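You operate a simulated robot arm through the tools that you are given. There is no shell and no other tool. Be economical: measure what you need, move in short steps, check, and stop when the job is done.

Carry out the task below with a simulated robot arm. There is one attempt and no reset: what you move stays moved.

## Task
Put the sample box from the top of the set-up bench and the roller sleeve with the smallest size on its label from the top of the set-up bench in the black scrap tote.

The check looks at the end state, three seconds after you hand in, the way a careful person would. Anything else that was tipped, shoved, dropped, spilled or broken makes it a failure.

## Robot
A 7-joint arm with a two-finger parallel gripper, fixed in place. Base frame: the origin is at the foot of the arm, x ahead of it, y to its left, z up; the work surface is at about z = 0. Readings come in m, rad, newtons and seconds.
With the tool pointing down near the work surface it reaches from about 0.24 to 0.62 m from the base axis. Its first joint turns from -1.152 to 1.152 rad. Payload 2.6 kg.
The TCP is the grasp point between the finger pads, 0.03 m short of the fingertips. In the tool frame z runs along the fingers and y along their closing line. Largest opening 0.094 m; finger width 0.028, thickness 0.01; the body of the gripper, 0.05 by 0.096 m, starts 0.055 m behind the TCP.
Orientation is that of the tool frame in the base frame, as [roll, pitch, yaw] about the fixed x, y, z axes, in that order (R = Rz(yaw) Ry(pitch) Rx(roll)). With the fingers straight down and closing along the base's y, the tool's x points along the base's -x, its y along +y and its z along -z.

## Interface
- The arm moves only by the tool drive_tool. Its argument "increments" is a list of rows, each a list of 3 entries, a list of its own where there are three numbers: the gripper command, from -1 (shut) to 1 (fully open), values between in proportion, then the shift along the tool's x, y, z in m, then the turn, a rotation vector about the tool's x, y, z in rad. In form: [[hand, [x, y, z], [ax, ay, az]], ...]. A call has 1 to 10 rows; each row shifts and turns the commanded pose from where the row before left it, along the tool's axes as they then stand. Each row takes 0.2 s and may step no farther than 0.05 m and 0.15 rad from the row before; otherwise, or with a gripper value out of range, the whole call is refused. A pose out of reach is approached as far as the arm can. The call stops where the force on the tool passes 40 N (or 10 N more than at its start, if that is more) or the arm is blocked; 0.2 s more then pass. The fingers move at their own pace (about 0.072 m/s each) and stop on an object; they squeeze with about 22 N. The grip force told is the motor's: it shows also when the fingers shut on nothing. Time passes only in rows, and 0.2 s behind the last, so rows that do not move let the fingers close. The reply holds the time, the measured pose of the TCP, the force on the tool along the base axes, the opening and the grip force, in the units named above and with some noise, and new pictures: "views" is both (left out), scene, wrist or none.
- Cameras (640 x 400 px; columns grow to the right, rows downward): "scene" is fixed at [0.0372, 0.4341, 0.5634]; the picture's right is [-0.76, -0.65, 0.00], its down [-0.38, 0.44, -0.81] and it looks along [0.53, -0.62, -0.58] (base axes); focal length 308 px, centre (320, 200). "wrist" rides on the gripper at [-0.037, 0, -0.058] in the tool frame; the picture's right is [0.00, -1.00, 0.00], its down [0.97, 0.00, -0.24] and it looks along [0.24, 0.00, 0.97] (tool axes); focal length 218 px, centre (320, 200).
- locate(camera, pixels): for up to 12 pixels [column, row] of the newest picture of that camera ("zoom" is the newest enlarged one), the place [x, y, z] in the base frame of the surface seen there, good to about 0.002 m. The clock stands still meanwhile.
- zoom(camera, box): a new picture of the part [left, top, right, bottom] of that camera's present view, enlarged. The clock stands still meanwhile.
- close_job(): hands the job in; it is judged then, once.

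Work in short steps. Measure before you move; look again where a grasp or a placing could have gone wrong, and mend it. You have 60 turns and 120 pictures in all, those below and enlarged ones among them. Open the gripper and draw the arm clear of the work before you hand the job in, unless the task says otherwise; then end with one line.

The tools are called after ">>>" as name(argument=value, ...) on one line, values as JSON. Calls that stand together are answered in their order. drive_tool: Moves the arm, as the interface text tells. Its arguments: {"type":"object","properties":{"increments":{"type":"array","items":{"type":"array"}},"views":{"type":"string","enum":["both","scene","wrist","none"]}},"required":["increments"]} The other tools are called the same way: locate (camera, pixels) gives the place of the surface under pixels of a picture; zoom (camera, box) takes an enlarged picture of a part of a camera's view; close_job () hands the job in.

At the start:

```text
time: 0.0
eef_pos: [0.3826, -0.0965, 0.3731]
tcp_rot: [-3.141, 0.001, 3.141]
force: [-0.5, -0.2, 0.5]
width: 0.0942
gripper_force: 0.1
```

scene: 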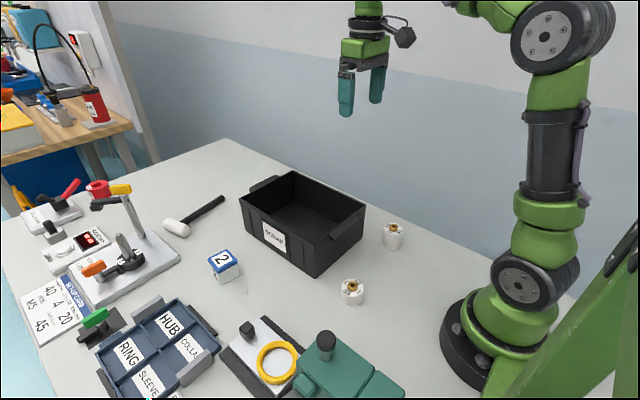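
wrist: 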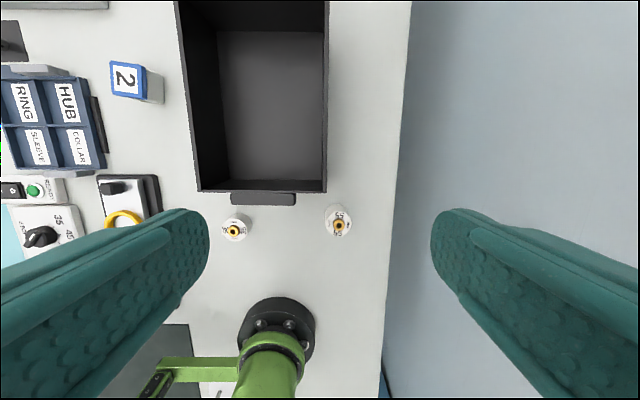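

The scene shows two sleeves near (352,292) and (393,236), a box marked 2 at (223,265). I zoom to read labels and look for others.

>>> zoom(camera="wrist", box=[200, 190, 380, 260])

>>> zoom(camera="scene", box=[320, 210, 420, 310])

>>> zoom(camera="scene", box=[0, 160, 280, 400])

>>> locate(camera="scene", pixels=[[352, 284], [352, 302], [393, 227], [393, 245], [222, 258], [210, 270], [240, 265], [222, 283], [300, 225], [285, 172], [365, 207], [318, 275]])

```text
3.56 times, centred on (290, 225) of wrist
```

zoom: 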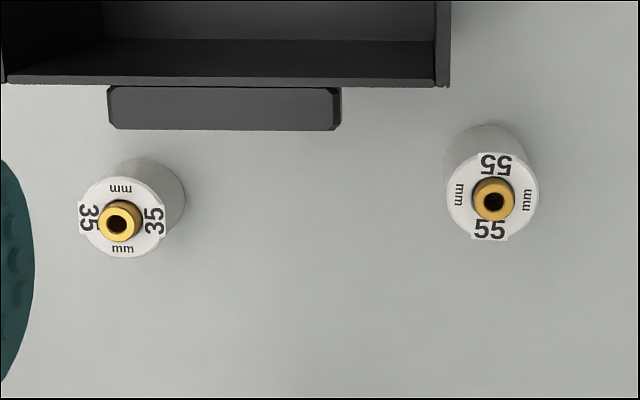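

```text
4.00 times, centred on (370, 260) of scene
```

zoom: 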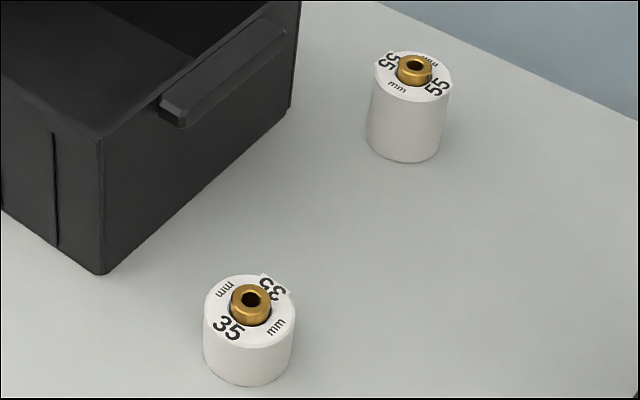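

```text
1.67 times, centred on (140, 280) of scene
```

zoom: 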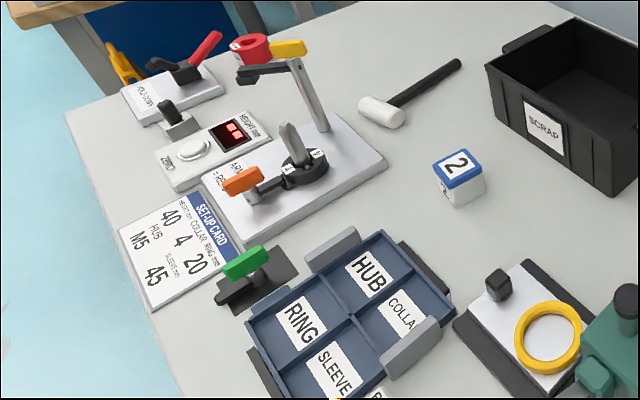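

```text
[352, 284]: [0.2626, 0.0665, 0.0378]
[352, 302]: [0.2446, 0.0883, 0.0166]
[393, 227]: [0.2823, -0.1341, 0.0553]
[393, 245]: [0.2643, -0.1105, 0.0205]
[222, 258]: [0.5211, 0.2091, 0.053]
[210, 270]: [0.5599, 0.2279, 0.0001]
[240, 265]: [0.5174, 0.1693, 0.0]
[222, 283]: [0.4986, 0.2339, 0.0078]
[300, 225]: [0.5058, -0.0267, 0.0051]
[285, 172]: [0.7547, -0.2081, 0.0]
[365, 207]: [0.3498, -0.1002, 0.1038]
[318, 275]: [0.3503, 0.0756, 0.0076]
```

The sleeves read 35 and 55; the box with the "2" seems to be the sample box. I locate the tall fixture, box edges and tote rim before moving.

>>> locate(camera="scene", pixels=[[98, 190], [120, 190], [132, 215], [209, 259], [228, 249], [239, 264], [219, 275], [293, 172], [241, 197], [318, 245], [247, 66], [326, 340]])

>>> locate(camera="wrist", pixels=[[178, 5], [328, 5], [198, 191], [326, 191], [270, 150], [270, 60], [111, 62], [143, 66], [111, 94], [145, 98], [260, 199], [225, 20]])

>>> zoom(camera="wrist", box=[0, 0, 200, 260])

>>> zoom(camera="scene", box=[180, 220, 280, 300])

```text
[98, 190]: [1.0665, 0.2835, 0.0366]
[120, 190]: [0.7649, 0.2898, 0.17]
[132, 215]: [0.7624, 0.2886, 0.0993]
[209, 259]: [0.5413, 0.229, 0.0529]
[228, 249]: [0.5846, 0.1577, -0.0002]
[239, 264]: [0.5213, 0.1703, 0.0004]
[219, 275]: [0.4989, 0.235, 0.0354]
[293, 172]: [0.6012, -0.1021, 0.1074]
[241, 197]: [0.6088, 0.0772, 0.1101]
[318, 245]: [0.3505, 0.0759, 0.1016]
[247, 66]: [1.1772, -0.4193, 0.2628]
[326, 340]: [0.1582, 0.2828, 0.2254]
```

```text
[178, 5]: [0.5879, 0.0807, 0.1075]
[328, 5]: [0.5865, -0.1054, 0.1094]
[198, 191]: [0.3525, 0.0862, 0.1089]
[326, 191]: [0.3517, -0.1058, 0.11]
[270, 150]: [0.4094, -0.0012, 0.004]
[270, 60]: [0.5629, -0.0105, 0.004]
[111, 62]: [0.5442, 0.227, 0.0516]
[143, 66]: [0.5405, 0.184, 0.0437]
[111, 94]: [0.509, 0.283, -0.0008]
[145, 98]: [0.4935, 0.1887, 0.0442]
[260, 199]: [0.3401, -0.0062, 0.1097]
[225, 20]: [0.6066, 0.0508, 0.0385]
```

```text
1.54 times, centred on (100, 130) of wrist
```

zoom: 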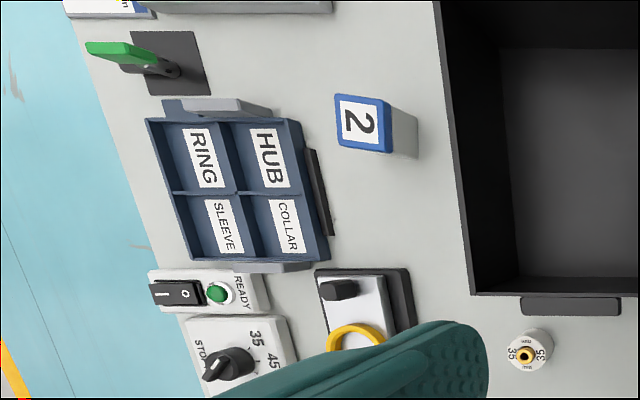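

```text
5.00 times, centred on (230, 260) of scene
```

zoom: 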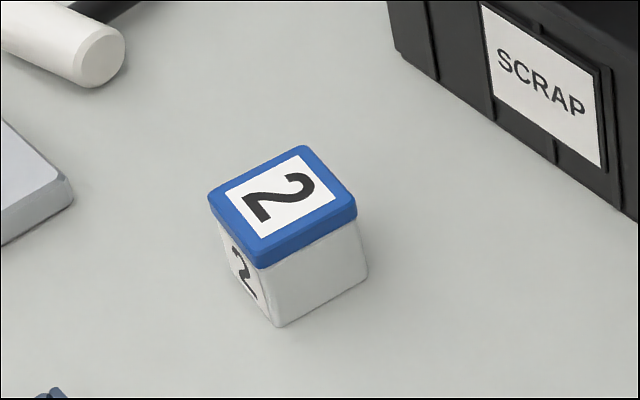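

The box top is centred near (0.52, 0.207, 0.053), and the tote rim is at z≈0.11 (x 0.35–0.605, y ±0.1). I move above the box to look straight down.

>>> drive_tool(increments=[[1, [-0.017, 0.038, 0.01], [0, 0, 0]], [1, [-0.017, 0.038, 0.01], [0, 0, 0]], [1, [-0.017, 0.038, 0.01], [0, 0, 0]], [1, [-0.017, 0.038, 0.01], [0, 0, 0]], [1, [-0.017, 0.038, 0.015], [0, 0, 0]], [1, [-0.017, 0.038, 0.015], [0, 0, 0]], [1, [-0.017, 0.038, 0.015], [0, 0, 0]], [1, [-0.017, 0.037, 0.015], [0, 0, 0]], [1, [0, 0, 0.02], [0, 0, 0]], [1, [0, 0, 0], [0, 0, 0]]])

```text
time: 2.2
eef_pos: [0.5186, 0.2093, 0.2515]
tcp_rot: [3.142, 0.001, -3.142]
force: [0.2, 0.1, 0.1]
width: 0.094
gripper_force: 0.1
```

scene: 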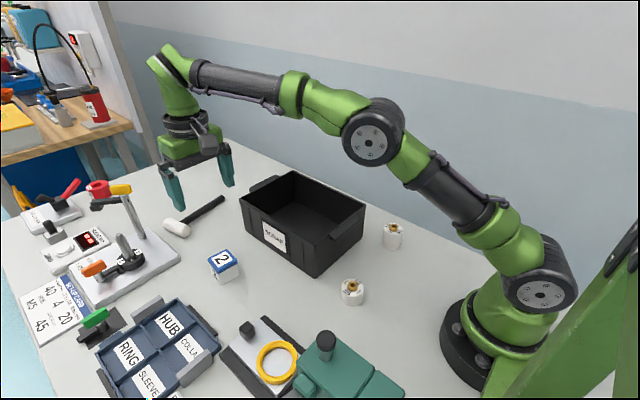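
wrist: 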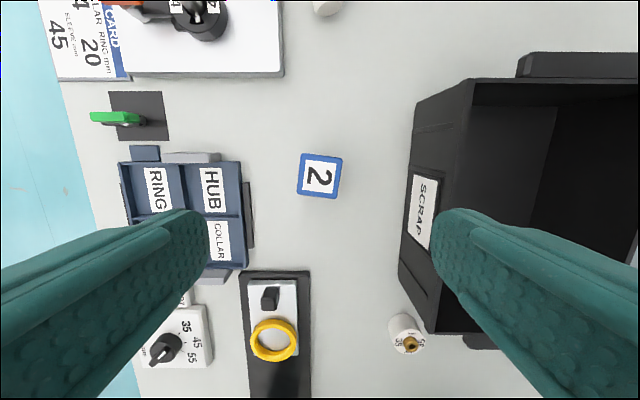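

The box corners appear at (304,154), (342,158), (336,198), (298,194); I measure them for centre and yaw.

>>> locate(camera="wrist", pixels=[[305, 155], [340, 159], [335, 196], [299, 192], [320, 176], [403, 318], [412, 345]])

>>> zoom(camera="wrist", box=[270, 140, 370, 210])

```text
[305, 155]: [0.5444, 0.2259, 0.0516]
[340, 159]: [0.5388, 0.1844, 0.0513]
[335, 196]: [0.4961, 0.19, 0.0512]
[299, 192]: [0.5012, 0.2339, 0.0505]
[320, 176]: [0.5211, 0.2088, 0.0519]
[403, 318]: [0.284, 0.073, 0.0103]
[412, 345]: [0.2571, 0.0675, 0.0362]
```

```text
5.71 times, centred on (320, 175) of wrist
```

zoom: 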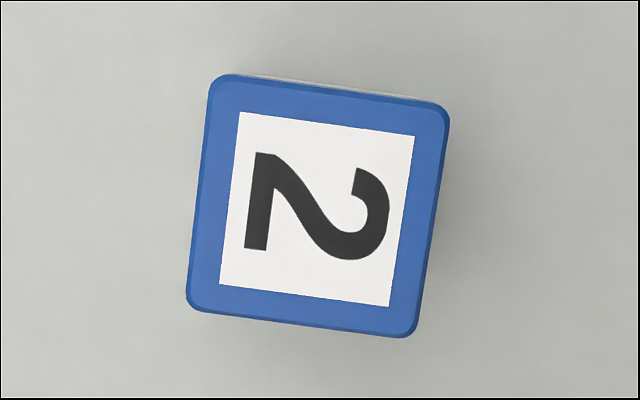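

Box centre is (0.520, 0.2085) and yaw about -0.14. I turn +0.14 about tool z and descend to TCP z≈0.036, with clearance to the tray and tote.

>>> drive_tool(increments=[[1, [-0.001, -0.001, 0.04], [0, 0, 0.14]], [1, [0, 0, 0.04], [0, 0, 0]], [1, [0, 0, 0.04], [0, 0, 0]], [1, [0, 0, 0.035], [0, 0, 0]], [1, [0, 0, 0.025], [0, 0, 0]], [1, [0, 0, 0.02], [0, 0, 0]], [1, [0, 0, 0.0155], [0, 0, 0]], [1, [0, 0, 0], [0, 0, 0]]])

```text
time: 4.0
eef_pos: [0.5205, 0.2069, 0.0379]
tcp_rot: [3.141, -0.001, 3.002]
force: [0.5, -0.3, -0.3]
width: 0.0939
gripper_force: 0.1
```

scene: 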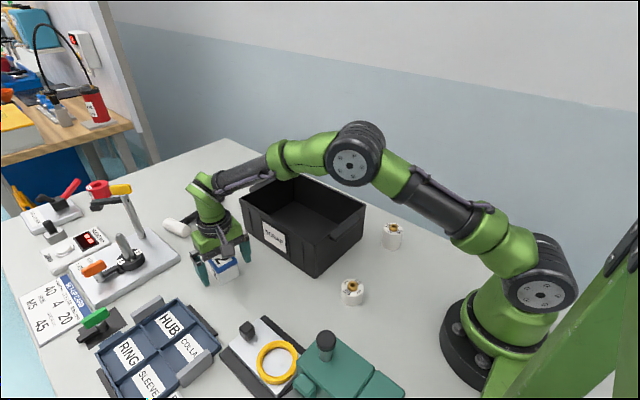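
wrist: 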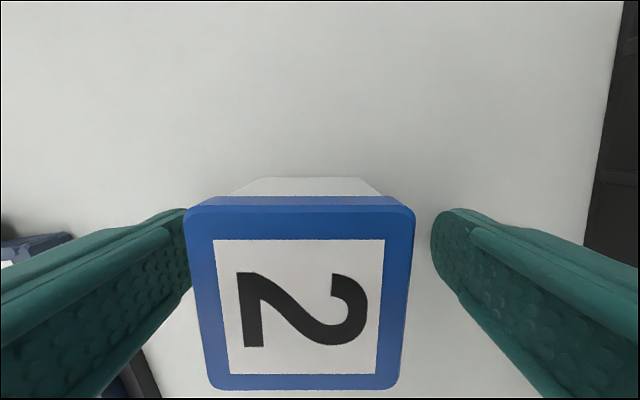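

The box sits well front-to-back but about 3–4 mm left of centre (195–405 vs 320), so I shift tool y +0.0035 and close.

>>> drive_tool(increments=[[1, [0, 0.0035, 0], [0, 0, 0]], [0.3, [0, 0, 0], [0, 0, 0]], [-1, [0, 0, 0], [0, 0, 0]], [-1, [0, 0, 0], [0, 0, 0]], [-1, [0, 0, 0], [0, 0, 0]], [-1, [0, 0, 0], [0, 0, 0]], [-1, [0, 0, -0.02], [0, 0, 0]]])

```text
time: 5.6
eef_pos: [0.5202, 0.2088, 0.0578]
tcp_rot: [-3.141, -0.001, 3.001]
force: [-0.9, 0.4, -0.2]
width: 0.0537
gripper_force: 22.3
```

scene: 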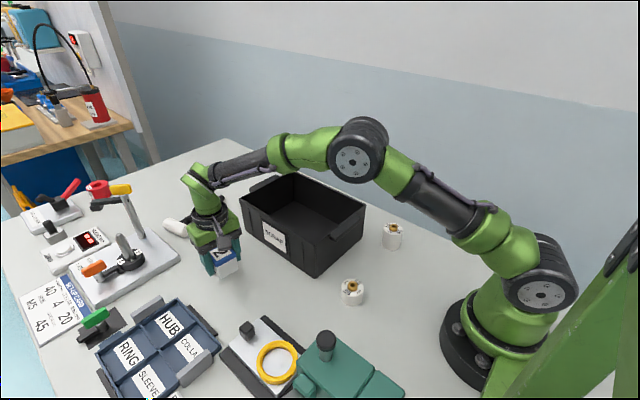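
wrist: 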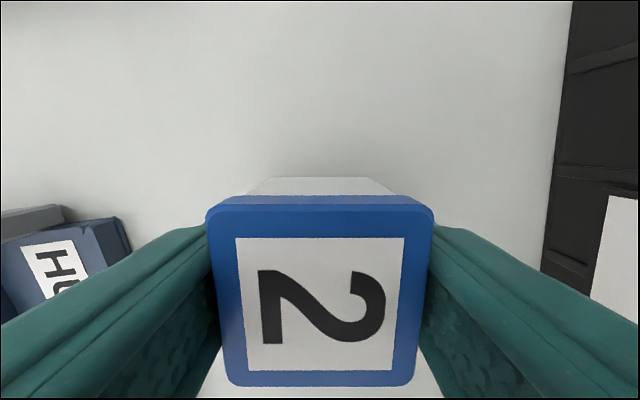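

The box is held (width 0.054, 22 N). I lift to z≈0.21, turn back square, and carry it over the tote.

>>> drive_tool(increments=[[-1, [0, 0, -0.04], [0, 0, 0]], [-1, [0, 0, -0.04], [0, 0, 0]], [-1, [0, 0, -0.04], [0, 0, -0.07]], [-1, [0, 0, -0.03], [0, 0, -0.07]], [-1, [0.0015, -0.042, 0], [0, 0, 0]], [-1, [0.0015, -0.042, 0], [0, 0, 0]], [-1, [0.0015, -0.042, 0], [0, 0, 0]], [-1, [0.0015, -0.042, 0], [0, 0, 0]], [-1, [0.0015, -0.041, 0], [0, 0, 0]], [-1, [0, 0, 0], [0, 0, 0]]])

```text
time: 7.8
eef_pos: [0.51, 0.0022, 0.2059]
tcp_rot: [-3.141, 0.0, 3.14]
force: [-0.2, -1.0, -1.4]
width: 0.0541
gripper_force: 21.4
```

scene: 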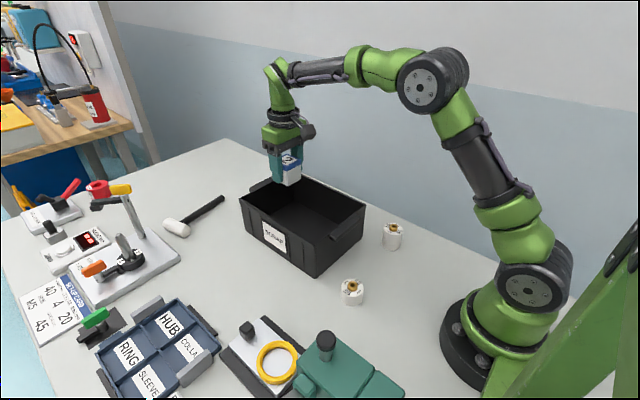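
wrist: 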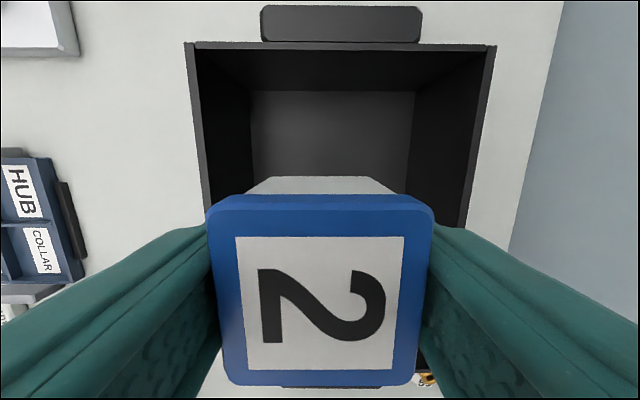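

Over the tote, I check the floor edges seen at (252,92) and (412,92) before lowering.

>>> locate(camera="wrist", pixels=[[256, 98], [408, 98], [330, 98], [256, 165], [408, 165], [190, 50], [490, 50]])

```text
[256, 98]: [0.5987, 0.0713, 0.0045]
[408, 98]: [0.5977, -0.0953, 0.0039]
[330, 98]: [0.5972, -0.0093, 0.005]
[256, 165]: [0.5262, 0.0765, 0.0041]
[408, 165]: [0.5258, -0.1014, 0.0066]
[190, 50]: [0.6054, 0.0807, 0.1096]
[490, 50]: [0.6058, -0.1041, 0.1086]
```

The floor spans y −0.098 to 0.075 at z≈0.005. I centre at y≈−0.012 and lower to z≈0.044.

>>> drive_tool(increments=[[-1, [0, -0.014, 0], [0, 0, 0]], [-1, [0, 0, 0.04], [0, 0, 0]], [-1, [0, 0, 0.04], [0, 0, 0]], [-1, [0, 0, 0.035], [0, 0, 0]], [-1, [0, 0, 0.025], [0, 0, 0]], [-1, [0, 0, 0.015], [0, 0, 0]], [-1, [0, 0, 0.007], [0, 0, 0]], [-1, [0, 0, 0], [0, 0, 0]]])

```text
time: 9.6
eef_pos: [0.5122, -0.0126, 0.0457]
tcp_rot: [-3.141, 0.0, -3.141]
force: [-0.6, -0.5, -0.9]
width: 0.0538
gripper_force: 21.8
```

scene: 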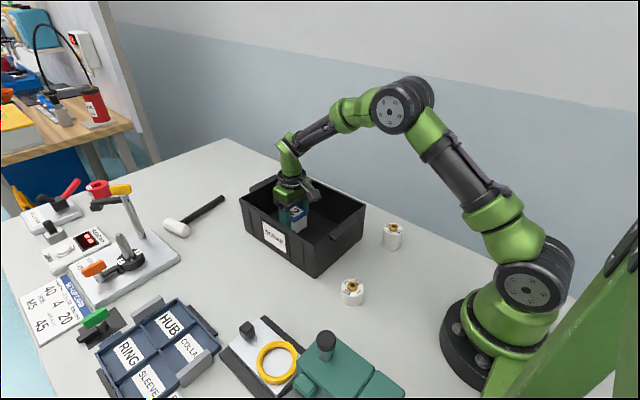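
wrist: 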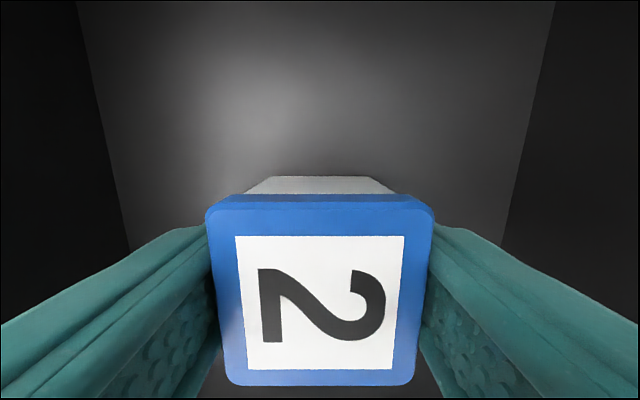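

About 3 mm remains to the floor; I lower it 3 mm, open, and rise.

>>> drive_tool(increments=[[-1, [0, 0, 0.003], [0, 0, 0]], [-1, [0, 0, 0], [0, 0, 0]], [0.5, [0, 0, 0], [0, 0, 0]], [1, [0, 0, 0], [0, 0, 0]], [1, [0, 0, 0], [0, 0, 0]], [1, [0, 0, -0.03], [0, 0, 0]], [1, [0, 0, -0.04], [0, 0, 0]], [1, [0, 0, -0.045], [0, 0, 0]], [1, [0, 0, -0.045], [0, 0, 0]], [1, [0, 0, 0], [0, 0, 0]]])

```text
time: 11.8
eef_pos: [0.5121, -0.0149, 0.2022]
tcp_rot: [-3.141, 0.0, -3.141]
force: [-0.2, -0.3, -0.2]
width: 0.0941
gripper_force: 0.0
```

scene: 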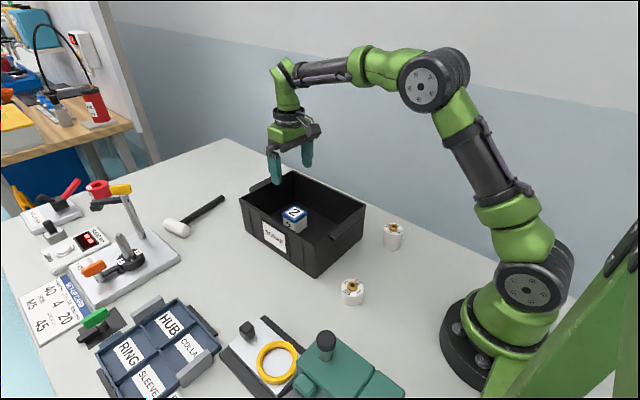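
wrist: 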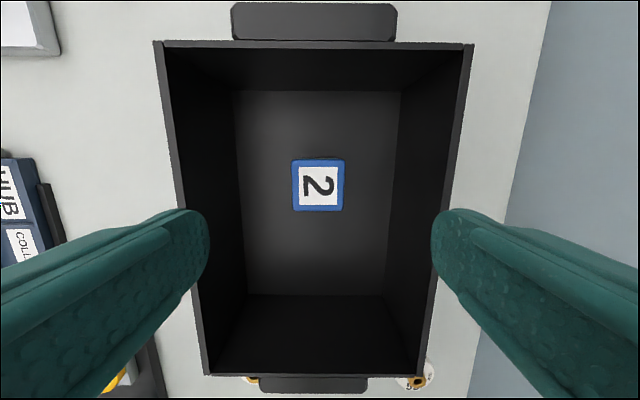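

The box is upright in the tote at (318,185). Now I move back to above the 35 sleeve near (0.26, 0.07), staying above the rim.

>>> drive_tool(increments=[[1, [0.03, 0.01, -0.01], [0, 0, 0]], [1, [0.03, 0.01, -0.01], [0, 0, 0]], [1, [0.03, 0.01, 0], [0, 0, 0]], [1, [0.03, 0.01, 0], [0, 0, 0]], [1, [0.03, 0.01, 0], [0, 0, 0]], [1, [0.03, 0.01, 0], [0, 0, 0]], [1, [0.03, 0.01, 0], [0, 0, 0]], [1, [0.03, 0.015, 0], [0, 0, 0]], [1, [0, 0, 0], [0, 0, 0]]])

```text
time: 13.8
eef_pos: [0.2713, 0.0713, 0.2213]
tcp_rot: [-3.142, 0.0, -3.141]
force: [-0.1, -0.7, -0.7]
width: 0.0943
gripper_force: 0.0
```

scene: 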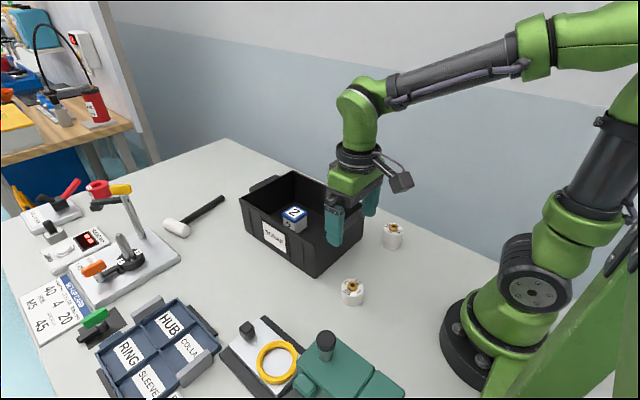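
wrist: 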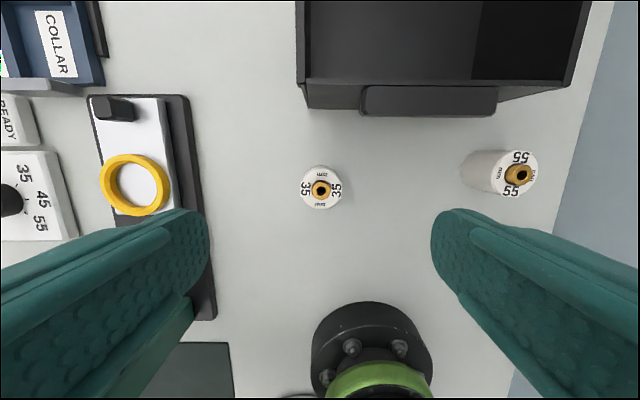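

The 35 sleeve shows at (320,188) with the brass core at (320,190); no other sleeves are visible besides 55. I measure it.

>>> locate(camera="wrist", pixels=[[303, 188], [338, 188], [320, 170], [320, 206], [320, 190], [313, 180], [180, 190], [213, 310], [380, 320], [365, 100]])

>>> zoom(camera="wrist", box=[280, 160, 360, 220])

```text
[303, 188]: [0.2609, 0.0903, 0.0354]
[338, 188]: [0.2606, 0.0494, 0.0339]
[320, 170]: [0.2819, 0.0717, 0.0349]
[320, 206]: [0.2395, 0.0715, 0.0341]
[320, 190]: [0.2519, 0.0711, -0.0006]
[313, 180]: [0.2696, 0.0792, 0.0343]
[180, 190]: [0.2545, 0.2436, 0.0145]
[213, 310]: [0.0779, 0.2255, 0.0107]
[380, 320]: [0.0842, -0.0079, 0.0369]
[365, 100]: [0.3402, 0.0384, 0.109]
```

```text
6.67 times, centred on (320, 190) of wrist
```

zoom: 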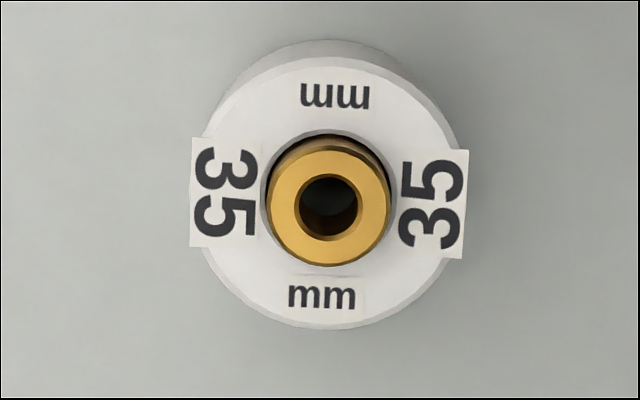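

Sleeve centre is (0.2605, 0.0705), diameter ≈0.042, top z≈0.035. I shift 0.011 toward the base and descend to z≈0.035.

>>> drive_tool(increments=[[1, [0.0108, -0.0008, 0.02], [0, 0, 0]], [1, [0, 0, 0.04], [0, 0, 0]], [1, [0, 0, 0.04], [0, 0, 0]], [1, [0, 0, 0.035], [0, 0, 0]], [1, [0, 0, 0.025], [0, 0, 0]], [1, [0, 0, 0.015], [0, 0, 0]], [1, [0, 0, 0.011], [0, 0, 0]], [1, [0, 0, 0], [0, 0, 0]]])

```text
time: 15.6
eef_pos: [0.2611, 0.0709, 0.0357]
tcp_rot: [-3.141, 0.0, 3.141]
force: [-0.3, -0.1, 0.0]
width: 0.0939
gripper_force: 0.0
```

scene: 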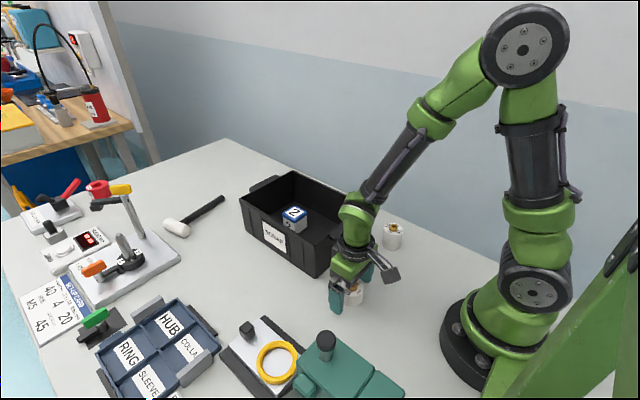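
wrist: 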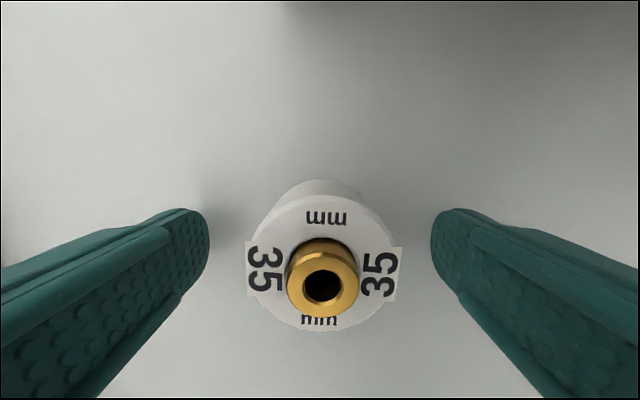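

The sleeve is centred between the fingers (250–393 around 320). I close and lift a little.

>>> drive_tool(increments=[[0.2, [0, 0, 0], [0, 0, 0]], [-1, [0, 0, 0], [0, 0, 0]], [-1, [0, 0, 0], [0, 0, 0]], [-1, [0, 0, 0], [0, 0, 0]], [-1, [0, 0, 0], [0, 0, 0]], [-1, [0, 0, -0.02], [0, 0, 0]], [-1, [0, 0, -0.02], [0, 0, 0]]])

```text
time: 17.2
eef_pos: [0.2614, 0.0707, 0.0774]
tcp_rot: [3.141, 0.0, 3.141]
force: [0.4, 0.3, -1.5]
width: 0.047
gripper_force: 22.2
```

scene: 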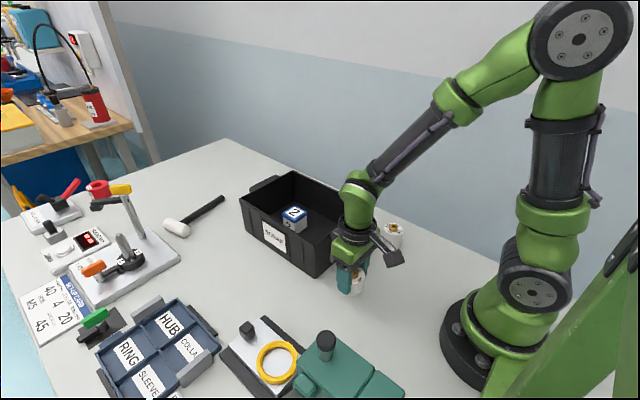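
wrist: 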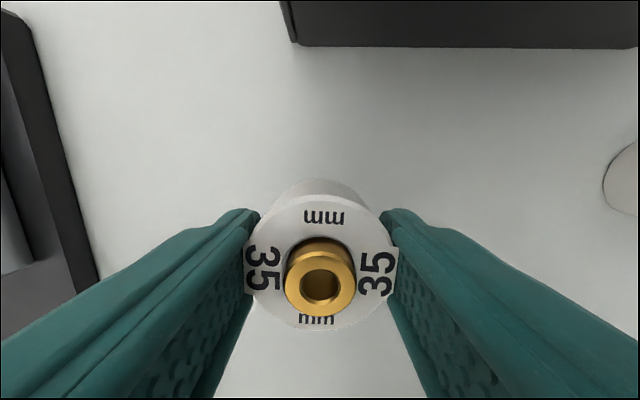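

The sleeve is held with its core. I lift to z≈0.2 and carry it over the tote's near half (0.417, −0.012).

>>> drive_tool(increments=[[-1, [0, 0, -0.04], [0, 0, 0]], [-1, [0, 0, -0.045], [0, 0, 0]], [-1, [0, 0, -0.04], [0, 0, 0]], [-1, [-0.031, -0.0166, 0], [0, 0, 0]], [-1, [-0.031, -0.0166, 0], [0, 0, 0]], [-1, [-0.031, -0.0166, 0], [0, 0, 0]], [-1, [-0.031, -0.0166, 0], [0, 0, 0]], [-1, [-0.031, -0.0166, 0], [0, 0, 0]], [-1, [0, 0, 0], [0, 0, 0]]])

```text
time: 19.2
eef_pos: [0.4175, -0.0129, 0.2009]
tcp_rot: [3.14, 0.0, -3.141]
force: [0.2, -0.6, -0.8]
width: 0.0474
gripper_force: 22.6
```

scene: 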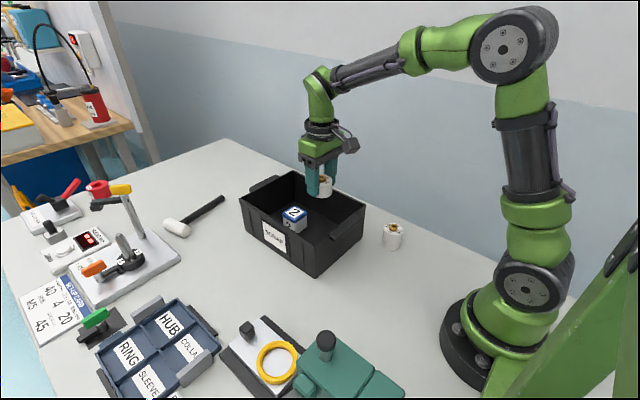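
wrist: 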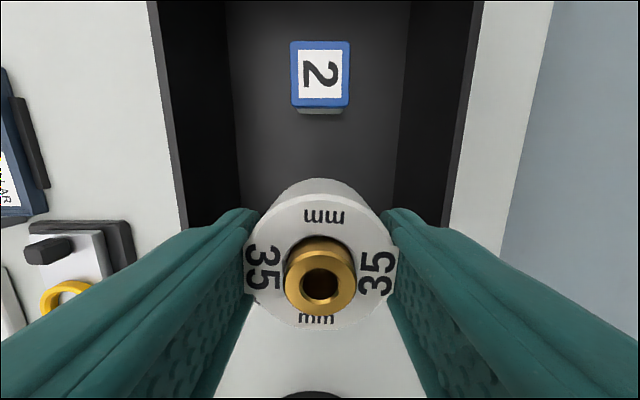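

The sleeve is over the clear near half of the tote. I lower it to z≈0.041.

>>> drive_tool(increments=[[-1, [0, 0, 0.04], [0, 0, 0]], [-1, [0, 0, 0.04], [0, 0, 0]], [-1, [0, 0, 0.035], [0, 0, 0]], [-1, [0, 0, 0.025], [0, 0, 0]], [-1, [0, 0, 0.013], [0, 0, 0]], [-1, [0, 0, 0.006], [0, 0, 0]], [-1, [0, 0, 0.002], [0, 0, 0]], [-1, [0, 0, 0], [0, 0, 0]]])

```text
time: 21.0
eef_pos: [0.4165, -0.0126, 0.0427]
tcp_rot: [3.14, 0.004, 3.141]
force: [-4.9, -1.0, 18.4]
width: 0.0469
gripper_force: 20.8
```

scene: 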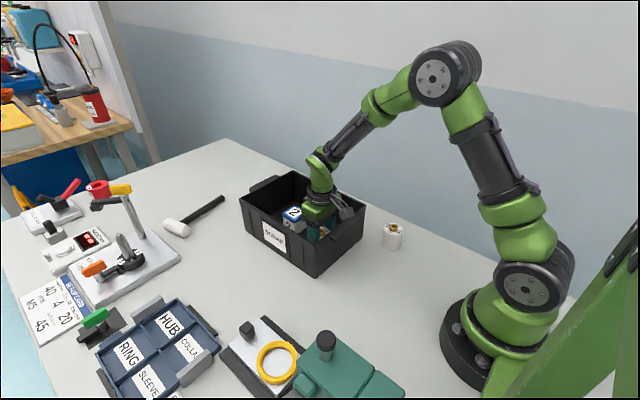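
wrist: 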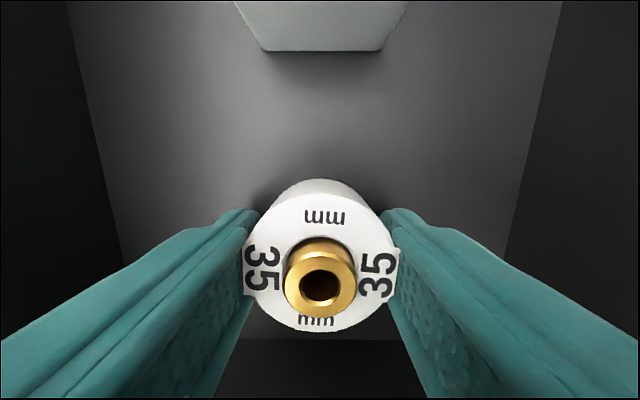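

The 18 N upward force shows it resting on the floor. I release and rise, drawing clear.

>>> drive_tool(increments=[[-1, [0, 0, -0.001], [0, 0, 0]], [0.5, [0, 0, 0], [0, 0, 0]], [1, [0, 0, 0], [0, 0, 0]], [1, [0, 0, 0], [0, 0, 0]], [1, [0, 0, -0.03], [0, 0, 0]], [1, [0, 0, -0.04], [0, 0, 0]], [1, [0, 0, -0.045], [0, 0, 0]], [1, [0, 0, -0.045], [0, 0, 0]], [1, [0, 0, -0.045], [0, 0, 0]], [1, [0, 0, -0.045], [0, 0, 0]]])

```text
time: 23.2
eef_pos: [0.4152, -0.0097, 0.2918]
tcp_rot: [3.142, 0.0, 3.141]
force: [0.2, 0.0, 0.7]
width: 0.0941
gripper_force: 0.1
```

scene: 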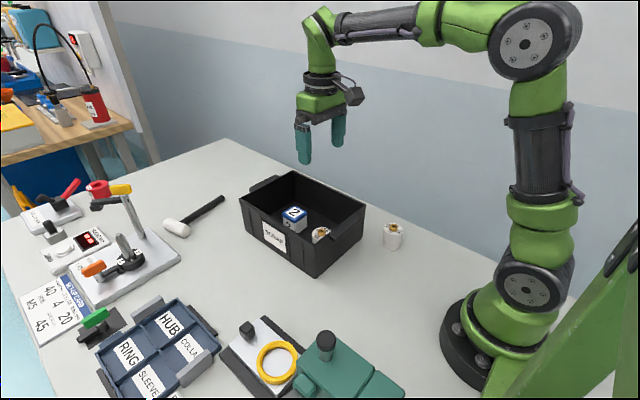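
wrist: 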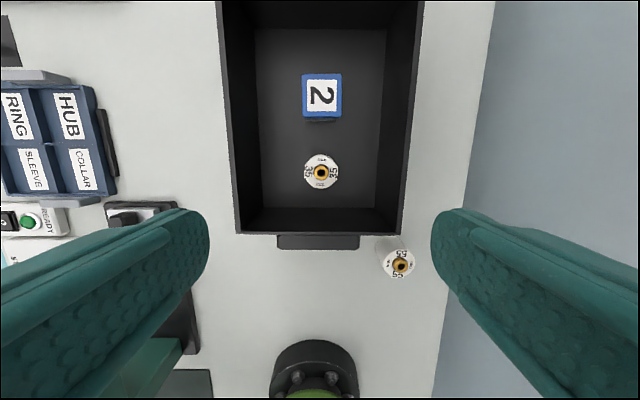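

Both objects stand upright in the tote, box at (321,95) and sleeve 35 at (320,172). Everything else is in place, and the arm is open and clear, so I hand in.

>>> close_job()

```text
The job is handed in.
```

I put the sample box (marked "2") and the 35 mm roller sleeve in the black scrap tote; both stood upright in the last pictures, and nothing else was moved.
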